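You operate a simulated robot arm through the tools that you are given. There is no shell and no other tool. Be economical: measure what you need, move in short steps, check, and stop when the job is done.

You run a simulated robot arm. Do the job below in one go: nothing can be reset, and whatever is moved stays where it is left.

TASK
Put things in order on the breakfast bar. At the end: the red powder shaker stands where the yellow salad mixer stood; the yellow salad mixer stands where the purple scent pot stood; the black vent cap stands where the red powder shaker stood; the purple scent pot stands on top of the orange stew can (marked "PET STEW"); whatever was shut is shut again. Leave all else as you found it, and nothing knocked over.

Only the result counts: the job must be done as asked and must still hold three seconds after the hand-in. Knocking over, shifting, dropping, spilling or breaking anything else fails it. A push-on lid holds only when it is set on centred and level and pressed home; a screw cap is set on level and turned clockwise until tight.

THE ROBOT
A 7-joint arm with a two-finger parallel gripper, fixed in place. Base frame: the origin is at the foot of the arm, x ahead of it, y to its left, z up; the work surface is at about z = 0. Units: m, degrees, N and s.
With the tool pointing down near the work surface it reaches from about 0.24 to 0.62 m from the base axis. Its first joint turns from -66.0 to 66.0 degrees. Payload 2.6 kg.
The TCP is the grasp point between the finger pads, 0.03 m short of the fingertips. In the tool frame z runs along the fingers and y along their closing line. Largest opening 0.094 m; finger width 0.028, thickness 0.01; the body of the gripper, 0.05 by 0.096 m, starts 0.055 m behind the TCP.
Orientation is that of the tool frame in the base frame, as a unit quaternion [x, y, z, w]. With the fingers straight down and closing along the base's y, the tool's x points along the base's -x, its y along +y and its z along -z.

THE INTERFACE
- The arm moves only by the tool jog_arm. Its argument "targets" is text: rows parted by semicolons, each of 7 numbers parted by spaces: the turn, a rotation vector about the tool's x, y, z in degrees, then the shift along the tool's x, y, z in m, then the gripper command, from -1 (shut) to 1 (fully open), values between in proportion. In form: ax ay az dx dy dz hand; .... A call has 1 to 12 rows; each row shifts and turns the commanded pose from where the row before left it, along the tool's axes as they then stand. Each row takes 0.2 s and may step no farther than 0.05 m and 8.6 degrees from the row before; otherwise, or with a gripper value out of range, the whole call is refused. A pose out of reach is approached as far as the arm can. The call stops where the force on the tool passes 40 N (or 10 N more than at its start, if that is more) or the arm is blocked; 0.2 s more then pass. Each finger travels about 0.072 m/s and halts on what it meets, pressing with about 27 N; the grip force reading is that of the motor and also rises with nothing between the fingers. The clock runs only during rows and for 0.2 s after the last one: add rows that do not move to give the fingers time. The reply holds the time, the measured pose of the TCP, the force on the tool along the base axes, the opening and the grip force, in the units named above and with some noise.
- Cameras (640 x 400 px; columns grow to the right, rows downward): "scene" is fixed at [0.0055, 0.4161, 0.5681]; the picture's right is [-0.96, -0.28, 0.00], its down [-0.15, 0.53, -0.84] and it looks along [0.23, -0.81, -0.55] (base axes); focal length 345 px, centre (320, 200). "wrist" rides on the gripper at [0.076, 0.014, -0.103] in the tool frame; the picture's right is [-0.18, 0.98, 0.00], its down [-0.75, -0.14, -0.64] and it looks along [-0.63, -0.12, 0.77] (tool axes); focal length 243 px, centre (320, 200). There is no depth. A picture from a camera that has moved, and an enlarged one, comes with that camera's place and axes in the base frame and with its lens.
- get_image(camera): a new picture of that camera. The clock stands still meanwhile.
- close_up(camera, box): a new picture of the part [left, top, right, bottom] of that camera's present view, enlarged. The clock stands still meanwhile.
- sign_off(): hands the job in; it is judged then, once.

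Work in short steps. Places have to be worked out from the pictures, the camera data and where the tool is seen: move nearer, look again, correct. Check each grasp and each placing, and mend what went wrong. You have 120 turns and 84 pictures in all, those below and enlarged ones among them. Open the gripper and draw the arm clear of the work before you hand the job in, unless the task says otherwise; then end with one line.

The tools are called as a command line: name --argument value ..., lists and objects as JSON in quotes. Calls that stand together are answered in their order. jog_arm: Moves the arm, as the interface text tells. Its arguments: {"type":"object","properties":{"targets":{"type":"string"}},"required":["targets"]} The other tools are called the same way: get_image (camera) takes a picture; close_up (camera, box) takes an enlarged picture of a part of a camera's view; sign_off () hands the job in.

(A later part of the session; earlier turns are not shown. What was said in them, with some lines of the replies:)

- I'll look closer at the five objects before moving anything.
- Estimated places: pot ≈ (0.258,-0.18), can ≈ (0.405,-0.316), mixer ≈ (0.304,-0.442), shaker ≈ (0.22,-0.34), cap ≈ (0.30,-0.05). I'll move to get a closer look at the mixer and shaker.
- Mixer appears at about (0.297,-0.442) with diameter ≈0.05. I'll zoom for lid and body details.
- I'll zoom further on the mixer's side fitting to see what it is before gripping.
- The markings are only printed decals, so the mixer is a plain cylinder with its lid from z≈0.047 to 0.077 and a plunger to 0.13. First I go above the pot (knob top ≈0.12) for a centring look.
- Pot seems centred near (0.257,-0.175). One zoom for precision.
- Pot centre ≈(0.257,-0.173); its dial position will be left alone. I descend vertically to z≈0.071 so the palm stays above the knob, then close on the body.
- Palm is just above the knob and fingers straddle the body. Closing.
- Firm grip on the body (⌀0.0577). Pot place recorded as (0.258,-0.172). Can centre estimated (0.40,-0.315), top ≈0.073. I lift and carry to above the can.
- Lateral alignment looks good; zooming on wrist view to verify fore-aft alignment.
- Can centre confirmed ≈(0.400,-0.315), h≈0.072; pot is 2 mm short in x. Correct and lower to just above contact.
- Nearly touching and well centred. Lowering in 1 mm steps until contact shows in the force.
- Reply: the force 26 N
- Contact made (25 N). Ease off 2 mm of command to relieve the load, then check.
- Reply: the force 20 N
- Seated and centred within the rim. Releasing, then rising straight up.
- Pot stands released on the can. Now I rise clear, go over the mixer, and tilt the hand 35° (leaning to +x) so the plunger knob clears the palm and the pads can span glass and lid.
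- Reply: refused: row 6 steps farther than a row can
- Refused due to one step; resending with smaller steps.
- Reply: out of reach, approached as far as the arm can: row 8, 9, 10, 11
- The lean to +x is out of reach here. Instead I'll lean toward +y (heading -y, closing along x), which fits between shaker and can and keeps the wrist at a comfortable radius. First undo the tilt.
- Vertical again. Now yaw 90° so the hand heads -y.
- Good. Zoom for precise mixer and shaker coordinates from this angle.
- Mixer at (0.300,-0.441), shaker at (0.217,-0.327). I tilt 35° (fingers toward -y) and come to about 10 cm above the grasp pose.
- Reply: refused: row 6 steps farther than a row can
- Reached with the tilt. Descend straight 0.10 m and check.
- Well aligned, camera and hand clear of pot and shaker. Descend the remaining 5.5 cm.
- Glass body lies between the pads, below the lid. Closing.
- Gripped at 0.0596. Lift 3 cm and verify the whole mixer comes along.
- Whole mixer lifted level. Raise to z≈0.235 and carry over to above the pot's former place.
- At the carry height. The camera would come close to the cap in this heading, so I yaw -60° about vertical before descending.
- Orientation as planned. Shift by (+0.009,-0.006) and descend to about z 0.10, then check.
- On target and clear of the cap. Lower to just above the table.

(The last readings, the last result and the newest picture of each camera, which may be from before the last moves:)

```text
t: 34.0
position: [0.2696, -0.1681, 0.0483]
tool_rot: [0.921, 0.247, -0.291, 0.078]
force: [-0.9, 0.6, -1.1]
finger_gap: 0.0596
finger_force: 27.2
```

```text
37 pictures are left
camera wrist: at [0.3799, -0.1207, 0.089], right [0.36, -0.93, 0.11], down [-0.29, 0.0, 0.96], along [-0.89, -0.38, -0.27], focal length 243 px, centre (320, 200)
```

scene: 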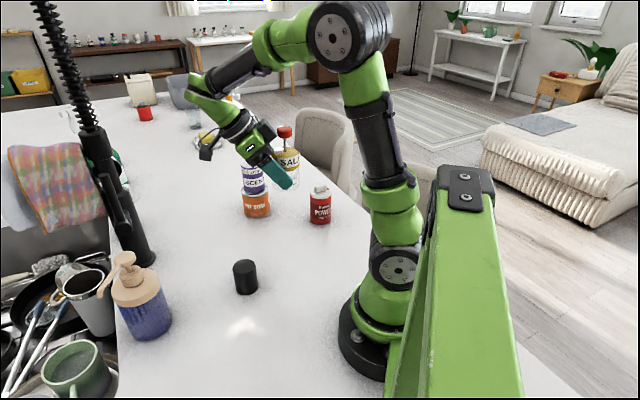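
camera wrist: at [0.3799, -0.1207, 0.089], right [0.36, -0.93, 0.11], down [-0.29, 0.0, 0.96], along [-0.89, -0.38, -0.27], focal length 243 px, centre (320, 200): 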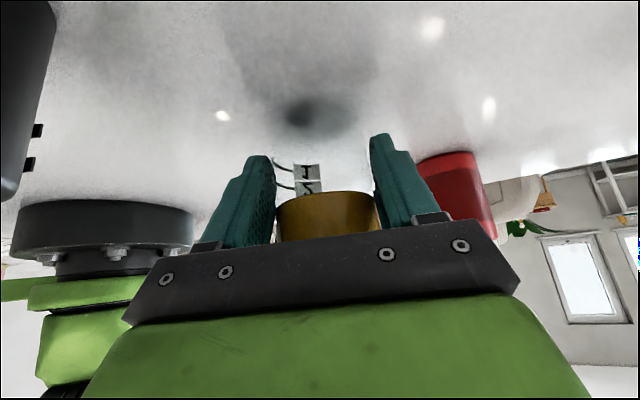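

Near contact; 1 mm vertical steps.

jog_arm --targets "0 0 0 0.0006 0 0.0008 -1;0 0 0 0.0006 0 0.0008 -1;0 0 0 0.0006 0 0.0008 -1;0 0 0 0 0 0 -1"

```text
t: 35.0
position: [0.2681, -0.1693, 0.0445]
tool_rot: [0.921, 0.247, -0.29, 0.078]
force: [0.1, -0.1, -1.2]
finger_gap: 0.0597
finger_force: 27.1
```

jog_arm --targets "0 0 0 0.0006 0 0.0008 -1;0 0 0 0 0 0 -1"

```text
t: 35.6
position: [0.2685, -0.169, 0.0436]
tool_rot: [0.921, 0.247, -0.291, 0.078]
force: [0.8, 0.9, 4.3]
finger_gap: 0.0597
finger_force: 27.2
```

Light contact (4 N). Release fully.

jog_arm --targets "0 0 0 0 0 0 -0.2;0 0 0 0 0 0 0.2;0 0 0 0 0 0 1;0 0 0 0 0 0 1;0 0 0 0 0 0 1"

get_image --camera "wrist"

```text
t: 36.8
position: [0.2684, -0.1682, 0.0432]
tool_rot: [0.921, 0.248, -0.29, 0.078]
force: [0.1, -0.4, 0.8]
finger_gap: 0.0941
finger_force: 0.1
```

```text
36 pictures are left
camera wrist: at [0.38, -0.1208, 0.0842], right [0.36, -0.93, 0.11], down [-0.29, 0.0, 0.96], along [-0.89, -0.38, -0.27], focal length 243 px, centre (320, 200)
```

wrist: 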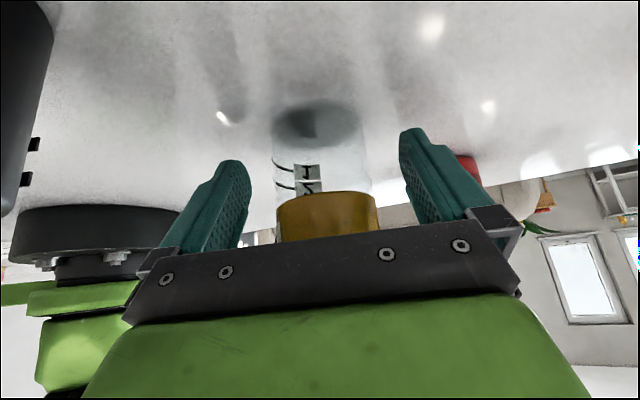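

Mixer stands free at the new place. Rise straight up, then untilt.

jog_arm --targets "0 0 0 -0.0115 0 -0.0163 1;0 0 0 -0.0229 0 -0.0327 1;0 0 0 -0.0229 0 -0.0327 1;0 0 0 -0.0229 0 -0.0327 1;0 0 0 -0.0229 0 -0.0327 1;0 7 0 0 0 0 1;0 7 0 0 0 0 1;0 7 0 0 0 0 1;0 7 0 0 0 0 1;0 7 0 0 0 0 1;0 0 0 0 0 0 1"

jog_arm --targets "0 0 -7.5 0 0 0 1;0 0 -7.5 0 0 0 1;0 0 -7.5 0 0 0 1;0 0 -7.5 0 0 0 1;0 0 -7.5 0 0 0 1;0 0 -7.5 0 0 0 1;0 0 -7.5 0 0 0 1;0 0 -7.5 0 0 0 1;0 0 0 0 0 0 1"

get_image --camera "scene"

```text
t: 39.2
position: [0.2699, -0.1683, 0.2235]
tool_rot: [0.966, 0.259, 0.001, 0.0]
force: [-0.8, -0.7, 0.4]
finger_gap: 0.0939
finger_force: 0.0
```

```text
t: 41.2
position: [0.2695, -0.1696, 0.223]
tool_rot: [0.706, 0.708, 0.0, 0.0]
force: [0.4, -0.7, 0.5]
finger_gap: 0.0943
finger_force: 0.1
```

```text
35 pictures are left
```

scene: 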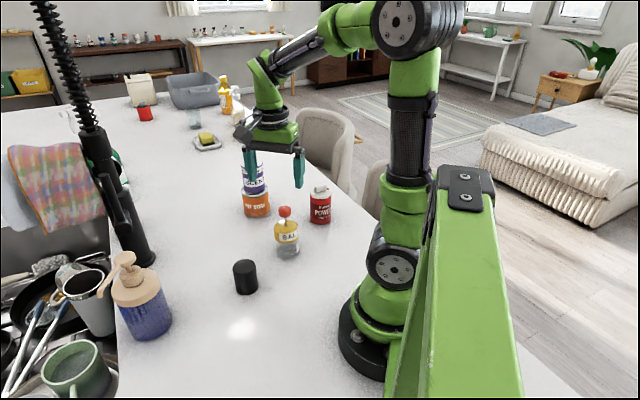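

Mixer sits on the pot's former spot. Now over the shaker at (0.217,-0.327).

jog_arm --targets "0 0 0 -0.04 -0.013 0 1;0 0 0 -0.04 -0.013 0 1;0 0 0 -0.04 -0.013 0 1;0 0 0 -0.038 -0.0135 0.02 1;0 0 0 0 0 0 1;0 0 0 0 0 0 1"

get_image --camera "wrist"

close_up --camera "scene" --box '[260, 140, 360, 240]'

```text
t: 42.6
position: [0.2164, -0.3279, 0.1996]
tool_rot: [0.707, 0.708, 0.001, 0.0]
force: [0.3, 1.0, 0.7]
finger_gap: 0.094
finger_force: 0.0
```

```text
34 pictures are left
camera wrist: at [0.2304, -0.252, 0.302], right [0.98, -0.18, 0.0], down [-0.14, -0.75, 0.64], along [-0.12, -0.63, -0.77], focal length 243 px, centre (320, 200)
```

wrist: 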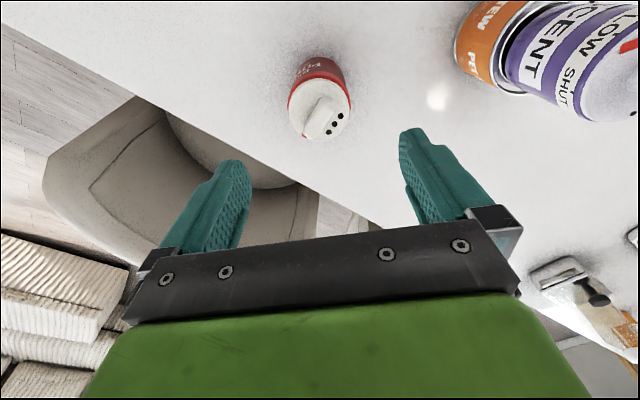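

```text
4.00 times, centred on (310, 190) of scene
camera zoom: at [0.0055, 0.4161, 0.5681], right [-0.96, -0.28, 0.0], down [-0.15, 0.53, -0.84], along [0.23, -0.81, -0.55], focal length 1380 px, centre (360, 240)
```

zoom: 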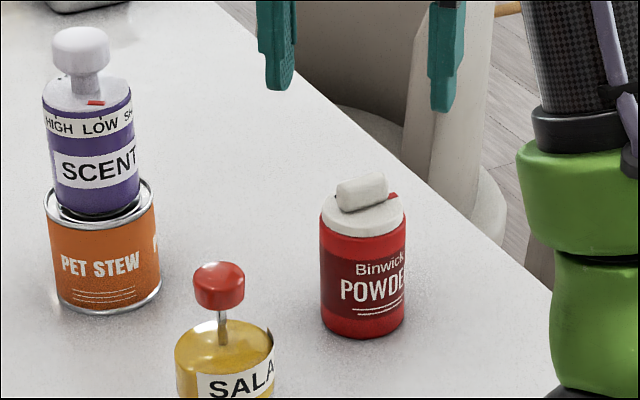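

Shaker centred at ≈(0.216,-0.327), handle top ≈0.11. Descend to TCP z≈0.065.

jog_arm --targets "0 0 0 0 0 0.045 1;0 0 0 0 0 0.045 1;0 0 0 0 0 0.03 1;0 0 0 0 0 0.015 1;0 0 0 0 0 0 1"

get_image --camera "wrist"

close_up --camera "scene" --box '[260, 140, 360, 240]'

```text
t: 43.8
position: [0.217, -0.3265, 0.0672]
tool_rot: [0.706, 0.708, 0.0, 0.0]
force: [0.4, 0.1, 0.2]
finger_gap: 0.0941
finger_force: 0.0
```

```text
32 pictures are left
camera wrist: at [0.2313, -0.2507, 0.1698], right [0.98, -0.18, 0.0], down [-0.14, -0.75, 0.64], along [-0.12, -0.63, -0.77], focal length 243 px, centre (320, 200)
```

wrist: 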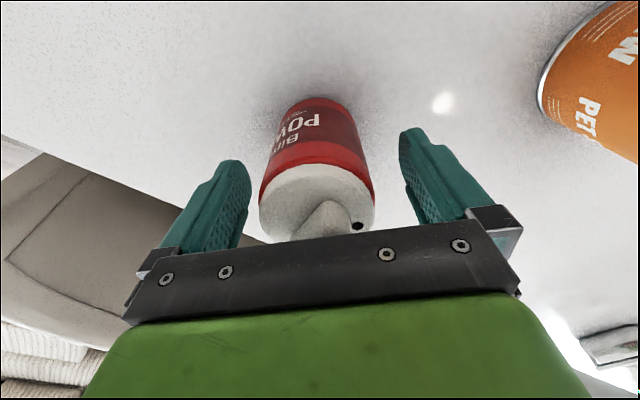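

```text
4.00 times, centred on (310, 190) of scene
camera zoom: at [0.0055, 0.4161, 0.5681], right [-0.96, -0.28, 0.0], down [-0.15, 0.53, -0.84], along [0.23, -0.81, -0.55], focal length 1380 px, centre (360, 240)
```

zoom: 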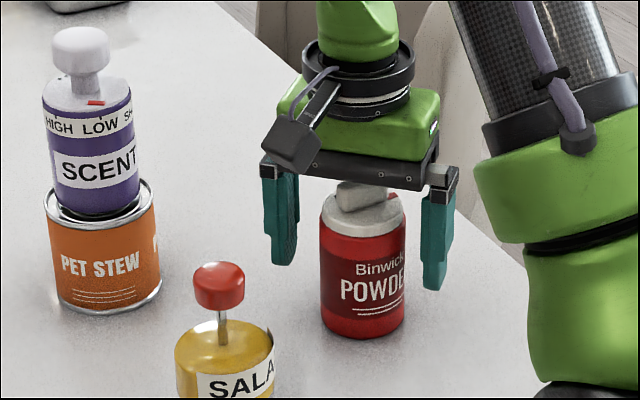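

Slightly lower (4 mm), then close.

jog_arm --targets "0 0 0 0 0 0.004 1;0 0 0 0 0 0 1;0 0 0 0 0 0 -1;0 0 0 0 0 0 -1;0 0 0 0 0 0 -1;0 0 0 0 0 0 -1"

```text
t: 45.2
position: [0.2174, -0.3275, 0.0647]
tool_rot: [0.706, 0.708, 0.0, 0.0]
force: [0.1, -0.3, -0.2]
finger_gap: 0.0583
finger_force: 27.1
```

Gripped (0.0583). Lift 3 cm and verify.

jog_arm --targets "0 0 0 0 0 -0.01 -1;0 0 0 0 0 -0.02 -1;0 0 0 0 0 0 -1"

close_up --camera "scene" --box '[260, 140, 360, 240]'

```text
t: 46.0
position: [0.2159, -0.3278, 0.0957]
tool_rot: [0.707, 0.707, 0.0, 0.0]
force: [0.3, -0.2, -1.6]
finger_gap: 0.058
finger_force: 27.1
```

```text
4.00 times, centred on (310, 190) of scene
camera zoom: at [0.0055, 0.4161, 0.5681], right [-0.96, -0.28, 0.0], down [-0.15, 0.53, -0.84], along [0.23, -0.81, -0.55], focal length 1380 px, centre (360, 240)
```

zoom: 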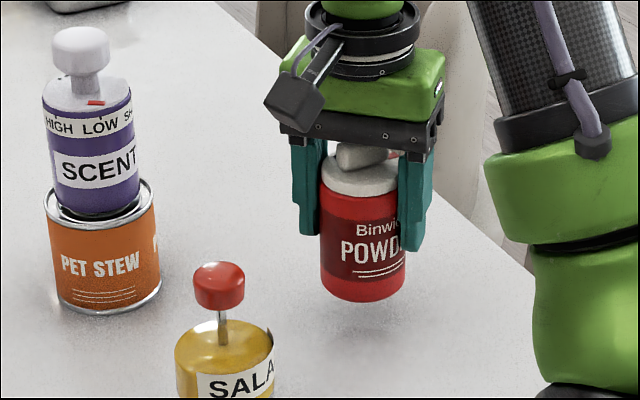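

Held fully. Carry to the mixer's former place (0.300,-0.441).

jog_arm --targets "0 0 0 0 0 -0.02 -1;0 0 0 -0.03 0.022 0 -1;0 0 0 -0.03 0.022 0 -1;0 0 0 -0.03 0.022 0 -1;0 0 0 -0.0235 0.0175 0 -1;0 0 0 0 0 0.03 -1;0 0 0 0 0 0.015 -1;0 0 0 0 0 0 -1;0 0 0 0 0 0 -1"

close_up --camera "scene" --box '[235, 130, 335, 230]'

```text
t: 48.0
position: [0.3004, -0.4381, 0.0699]
tool_rot: [0.707, 0.707, 0.0, 0.0]
force: [0.2, -0.7, -1.7]
finger_gap: 0.0582
finger_force: 27.0
```

```text
4.00 times, centred on (285, 180) of scene
camera zoom: at [0.0055, 0.4161, 0.5681], right [-0.96, -0.28, 0.0], down [-0.15, 0.53, -0.84], along [0.23, -0.81, -0.55], focal length 1380 px, centre (460, 280)
```

zoom: 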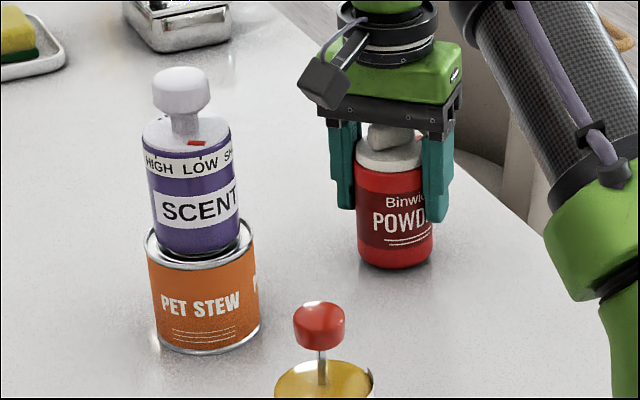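

Lower gently with a 2 mm y correction.

jog_arm --targets "0 0 0 -0.002 0 0.003 -1;0 0 0 0 0 0.001 -1;0 0 0 0 0 0.001 -1;0 0 0 0 0 0 -1"

```text
t: 49.0
position: [0.3002, -0.4421, 0.0653]
tool_rot: [0.706, 0.708, 0.0, 0.001]
force: [0.5, -0.2, -1.8]
finger_gap: 0.0576
finger_force: 26.9
```

jog_arm --targets "0 0 0 0 0 0.001 -1;0 0 0 0 0 0 -1"

```text
t: 49.6
position: [0.301, -0.441, 0.0639]
tool_rot: [0.707, 0.708, 0.0, 0.0]
force: [-0.3, 1.8, 1.4]
finger_gap: 0.058
finger_force: 27.3
```

Contact registered. Release and check.

jog_arm --targets "0 0 0 0 0 0.0003 -1;0 0 0 0 0 0 -0.2;0 0 0 0 0 0 0.2;0 0 0 0 0 0 1;0 0 0 0 0 0 1;0 0 0 0 0 0 1"

close_up --camera "scene" --box '[235, 130, 335, 230]'

```text
t: 51.0
position: [0.3004, -0.4419, 0.0626]
tool_rot: [0.707, 0.707, 0.0, 0.0]
force: [0.4, 0.6, 0.4]
finger_gap: 0.0943
finger_force: 0.1
```

```text
4.00 times, centred on (285, 180) of scene
camera zoom: at [0.0055, 0.4161, 0.5681], right [-0.96, -0.28, 0.0], down [-0.15, 0.53, -0.84], along [0.23, -0.81, -0.55], focal length 1380 px, centre (460, 280)
```

zoom: 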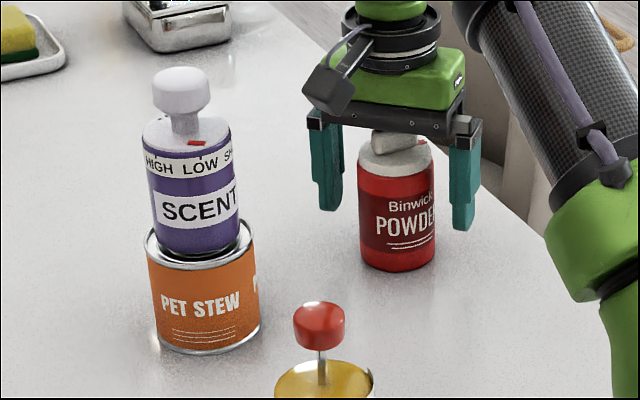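

Shaker placed. Rise, travel to the cap at (0.298,-0.047).

jog_arm --targets "0 0 0 0 0 -0.03 1;0 0 0 0 0 -0.048 1;0 0 0 0 0 -0.048 1;0 0 0 0 0 -0.048 1;0 0 0 0.049 -0.002 0 1;0 0 0 0.049 0 0 1;0 0 0 0.049 0 0 1;0 0 0 0.049 0 0 1;0 0 0 0.049 0 0 1;0 0 0 0.049 0 0 1;0 0 0 0.049 0 0 1;0 0 0 0.049 0 0 1"

jog_arm --targets "0 0 -8.1818 0 0 0 1;0 0 -8.1818 0 0 0 1;0 0 -8.1818 0 0 0 1;0 0 -8.1818 0 0 0 1;0 0 -8.1818 0 0 0 1;0 0 -8.1818 0 0 0 1;0 0 -8.1818 0 0 0 1;0 0 -8.1818 0 0 0 1;0 0 -8.1818 0 0 0 1;0 0 -8.1818 0 0 0 1;0 0 -8.1818 0 0 0 1;0 0 0 0 0 0 1"

get_image --camera "wrist"

get_image --camera "scene"

```text
t: 53.6
position: [0.2962, -0.0496, 0.2373]
tool_rot: [0.707, 0.707, 0.0, 0.0]
force: [0.5, -0.1, 0.3]
finger_gap: 0.0939
finger_force: 0.0
```

```text
t: 56.2
position: [0.2971, -0.0501, 0.2366]
tool_rot: [0.0, 1.0, 0.0, 0.0]
force: [0.5, 0.0, 0.4]
finger_gap: 0.0939
finger_force: 0.0
```

```text
27 pictures are left
camera wrist: at [0.2199, -0.0372, 0.3395], right [0.18, 0.98, 0.0], down [0.75, -0.14, 0.64], along [0.63, -0.12, -0.77], focal length 243 px, centre (320, 200)
```

wrist: 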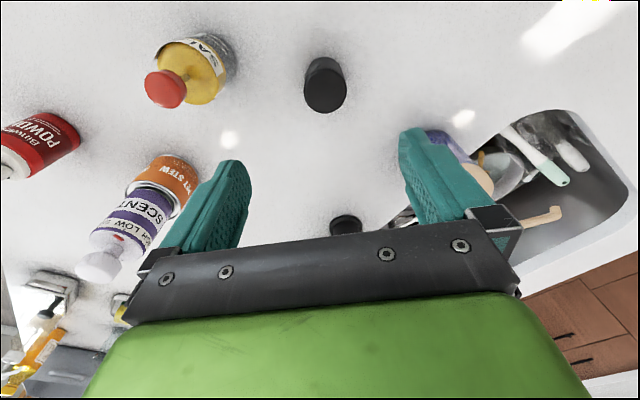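

```text
26 pictures are left
```

scene: 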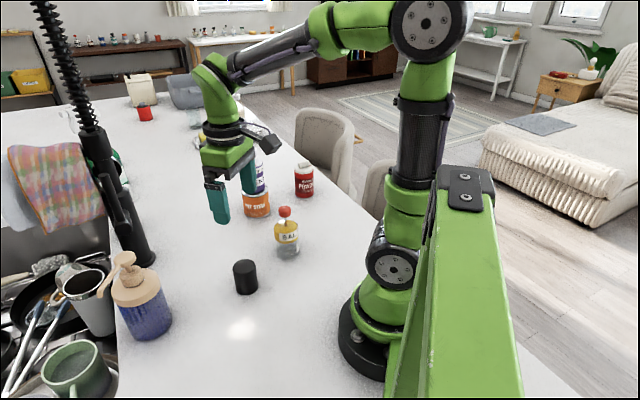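

Cap at ≈(0.300,-0.048). Descend to TCP z≈0.038 with fingers along y (clear of its side ribs).

jog_arm --targets "0 0 0 -0.003 0.002 0.045 1;0 0 0 0 0 0.045 1;0 0 0 0 0 0.045 1;0 0 0 0 0 0.04 1;0 0 0 0 0 0.023 1;0 0 0 0 0 0 1"

get_image --camera "wrist"

```text
t: 57.6
position: [0.2992, -0.0465, 0.0395]
tool_rot: [-0.001, 1.0, 0.001, 0.0]
force: [-0.7, -0.2, 0.2]
finger_gap: 0.0943
finger_force: 0.0
```

```text
25 pictures are left
camera wrist: at [0.2222, -0.0335, 0.143], right [0.18, 0.98, 0.0], down [0.75, -0.14, 0.64], along [0.63, -0.12, -0.77], focal length 243 px, centre (320, 200)
```

wrist: 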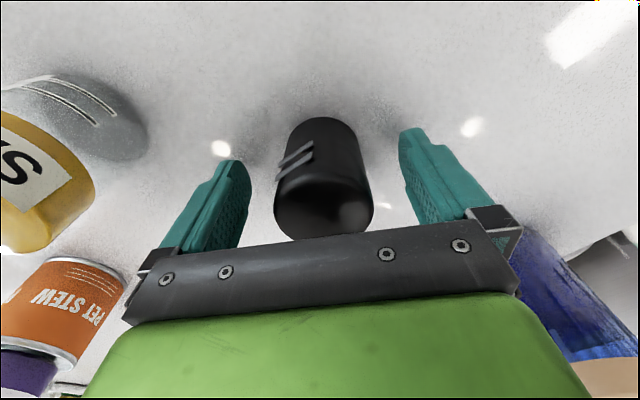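

The ribs face (-x,-y), near where the left pad would press. I yaw 40° about the cap so the pads avoid them, then close.

jog_arm --targets "0 0 -8 0 0 0 1;0 0 -8 0 0 0 1;0 0 -8 0 0 0 1;0 0 -8 0 0 0 1;0 0 -8 0 0 0 1;0 0 0 0 0 0 1"

get_image --camera "wrist"

```text
t: 59.0
position: [0.2999, -0.0482, 0.0396]
tool_rot: [-0.343, 0.939, 0.0, 0.0]
force: [0.4, -0.1, -0.5]
finger_gap: 0.094
finger_force: 0.1
```

```text
24 pictures are left
camera wrist: at [0.2315, -0.0868, 0.1418], right [-0.49, 0.87, 0.0], down [0.67, 0.38, 0.64], along [0.56, 0.32, -0.77], focal length 243 px, centre (320, 200)
```

wrist: 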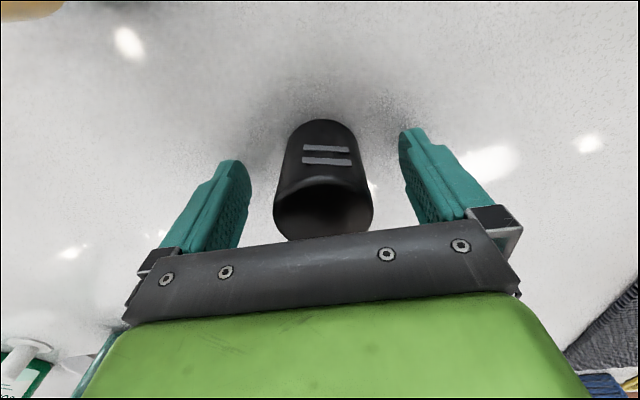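

Ribs now face the camera, clear of the pads. Close and lift 3 cm.

jog_arm --targets "0 0 0 0 0 0 0.3;0 0 0 0 0 0 -1;0 0 0 0 0 0 -1;0 0 0 0 0 0 -1;0 0 0 0 0 0 -1;0 0 0 0 0 -0.01 -1;0 0 0 0 0 -0.02 -1;0 0 0 0 0 0 -1"

get_image --camera "wrist"

get_image --camera "scene"

```text
t: 60.8
position: [0.3008, -0.0471, 0.0679]
tool_rot: [-0.342, 0.94, 0.001, 0.0]
force: [0.1, 0.3, -0.8]
finger_gap: 0.0481
finger_force: 27.4
```

```text
23 pictures are left
camera wrist: at [0.2313, -0.087, 0.1713], right [-0.49, 0.87, 0.0], down [0.67, 0.38, 0.64], along [0.56, 0.32, -0.77], focal length 243 px, centre (320, 200)
```

wrist: 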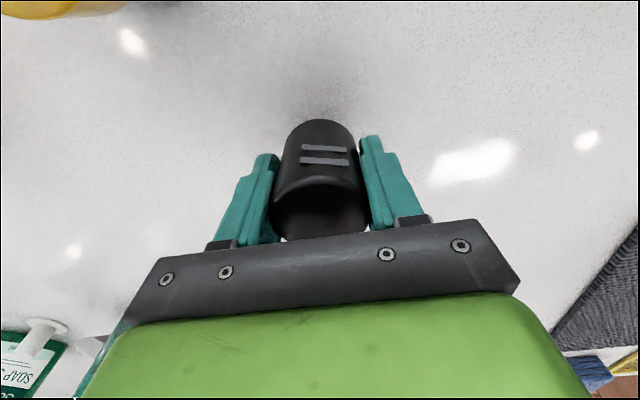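

```text
22 pictures are left
```

scene: 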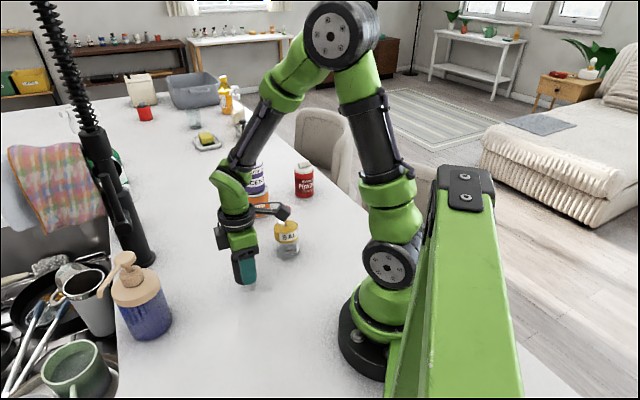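

Cap is lifted and centred on the TCP. Rise to z≈0.22, yaw back, then carry to the shaker's former place.

jog_arm --targets "0 0 0 0 0 -0.05 -1;0 0 0 0 0 -0.05 -1;0 0 0 0 0 -0.05 -1;0 0 8 0 0 0 -1;0 0 8 0 0 0 -1;0 0 8 0 0 0 -1;0 0 8 0 0 0 -1;0 0 8 0 0 0 -1;0 0 0 0 0 0 -1"

jog_arm --targets "0 0 0 0.012 -0.04 0 -1;0 0 0 0.012 -0.04 0 -1;0 0 0 0.012 -0.04 0 -1;0 0 0 0.012 -0.04 0 -1;0 0 0 0.012 -0.04 0 -1;0 0 0 0.012 -0.04 0 -1;0 0 0 0.012 -0.0395 0 -1;0 0 0 0 0 0.045 -1;0 0 0 0 0 0.045 -1;0 0 0 0 0 0.045 -1;0 0 0 0 0 0 -1;0 0 0 0 0 0 -1"

get_image --camera "scene"

get_image --camera "wrist"

```text
t: 62.8
position: [0.3014, -0.0474, 0.2195]
tool_rot: [0.001, 1.0, -0.001, 0.0]
force: [-0.1, 0.0, -0.5]
finger_gap: 0.0478
finger_force: 27.4
```

```text
t: 65.4
position: [0.2178, -0.3275, 0.0871]
tool_rot: [0.0, 1.0, 0.0, 0.001]
force: [-0.3, 0.3, -0.2]
finger_gap: 0.0482
finger_force: 26.8
```

```text
21 pictures are left
```

scene: 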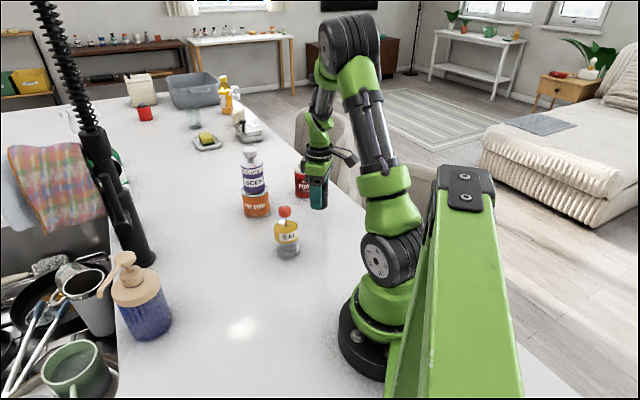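

```text
20 pictures are left
camera wrist: at [0.1417, -0.3137, 0.1884], right [0.18, 0.98, 0.0], down [0.75, -0.14, 0.64], along [0.63, -0.12, -0.77], focal length 243 px, centre (320, 200)
```

wrist: 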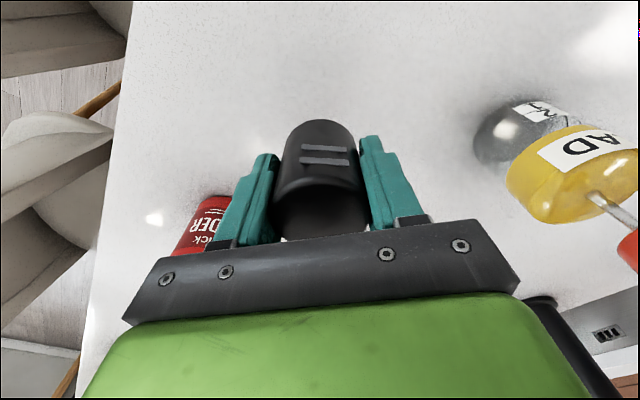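

Over the spot with clearance. Lower to near contact.

jog_arm --targets "0 0 0 0 0 0.03 -1;0 0 0 0 0 0.015 -1;0 0 0 0 0 0 -1;0 0 0 0 0 0.001 -1;0 0 0 0 0 0.001 -1;0 0 0 0 0 0 -1"

```text
t: 66.8
position: [0.2194, -0.3287, 0.0397]
tool_rot: [-0.001, 1.0, -0.002, 0.002]
force: [2.2, 6.0, 29.6]
finger_gap: 0.0483
finger_force: 27.1
```

Firm contact; ease up until the load fades.

jog_arm --targets "0 0 0 0 0 -0.001 -1;0 0 0 0 0 -0.0007 -1;0 0 0 0 0 0 -1"

```text
t: 67.6
position: [0.218, -0.3283, 0.0383]
tool_rot: [0.0, 1.0, -0.002, 0.0]
force: [5.6, -0.7, 12.7]
finger_gap: 0.0483
finger_force: 26.7
```

jog_arm --targets "0 0 0 0 0 -0.0006 -1;0 0 0 0 0 0 -1;0 0 0 0 0 0 -0.4;0 0 0 0 0 0 0;0 0 0 0 0 0 1;0 0 0 0 0 0 1;0 0 0 0 0 0 1"

get_image --camera "wrist"

```text
t: 69.2
position: [0.2169, -0.3286, 0.0394]
tool_rot: [0.001, 1.0, 0.0, 0.001]
force: [-0.8, -0.8, -0.5]
finger_gap: 0.094
finger_force: 0.0
```

```text
19 pictures are left
camera wrist: at [0.1404, -0.3146, 0.1418], right [0.18, 0.98, 0.0], down [0.75, -0.14, 0.64], along [0.63, -0.12, -0.77], focal length 243 px, centre (320, 200)
```

wrist: 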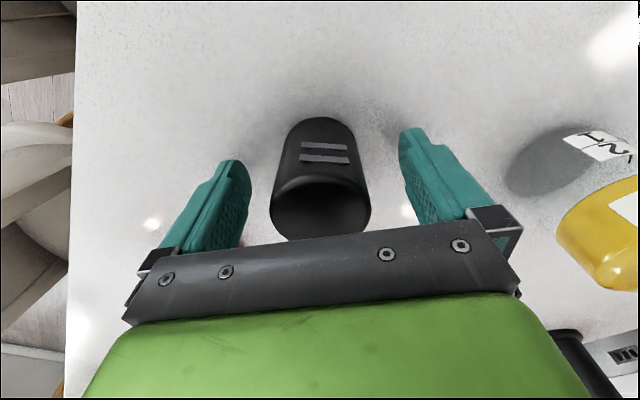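

Cap stands free. Rise straight up and move clear, then take final views.

jog_arm --targets "0 0 0 0 0 -0.03 1;0 0 0 0 0 -0.05 1;0 0 0 0 0 -0.05 1;0 0 0 0 0 -0.05 1;0 0 0 0 0 -0.05 1;0 0 0 0 0.04 0 1;0 0 0 0 0.04 0 1;0 0 0 0 0.04 0 1;0 0 0 0 0.04 0 1;0 0 0 0 0.04 0 1;0 0 0 0 0 0 1"

get_image --camera "wrist"

get_image --camera "scene"

close_up --camera "scene" --box '[220, 140, 350, 310]'

```text
t: 71.6
position: [0.2149, -0.1285, 0.2688]
tool_rot: [0.001, 1.0, 0.0, 0.0]
force: [0.1, 0.2, -0.3]
finger_gap: 0.094
finger_force: 0.0
```

```text
18 pictures are left
camera wrist: at [0.1386, -0.1149, 0.3717], right [0.18, 0.98, 0.0], down [0.75, -0.14, 0.64], along [0.63, -0.12, -0.77], focal length 243 px, centre (320, 200)
```

wrist: 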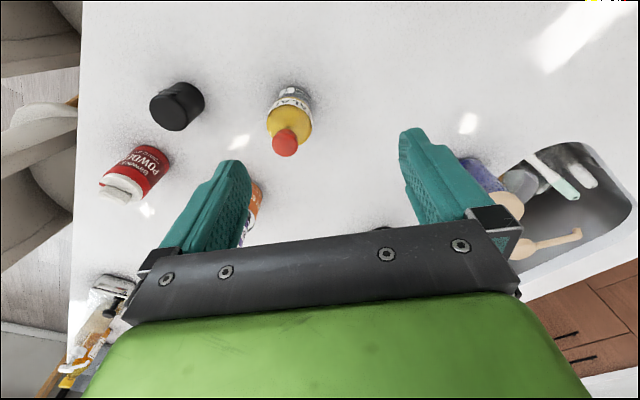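

```text
17 pictures are left
```

scene: 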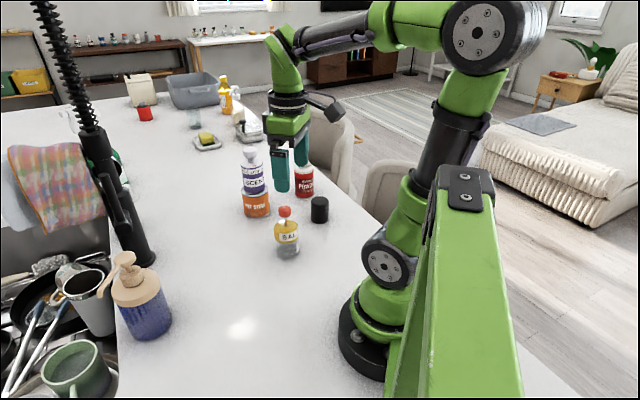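

```text
2.35 times, centred on (285, 225) of scene
camera zoom: at [0.0055, 0.4161, 0.5681], right [-0.96, -0.28, 0.0], down [-0.15, 0.53, -0.84], along [0.23, -0.81, -0.55], focal length 812 px, centre (402, 141)
```

zoom: 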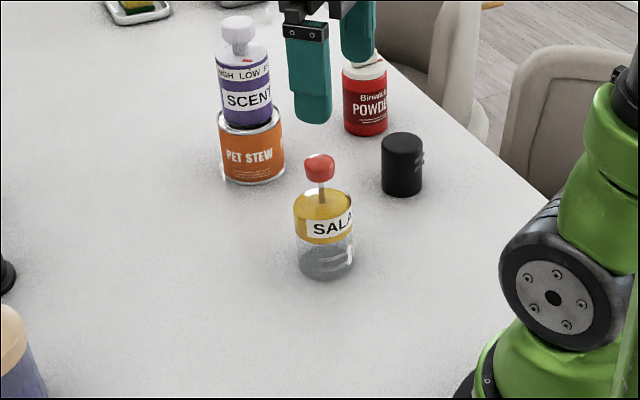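

All five objects match their target spots in the same zoom as at the start: mixer on the pot's spot, shaker on the mixer's, cap on the shaker's, and pot on the can. Nothing was opened and the arm is clear, so I'm handing in.

sign_off

```text
The job is handed in.
```

The job is done and handed in: the shaker, mixer and cap stand in their new places, the scent pot stands on the stew can, and nothing was opened or knocked over.
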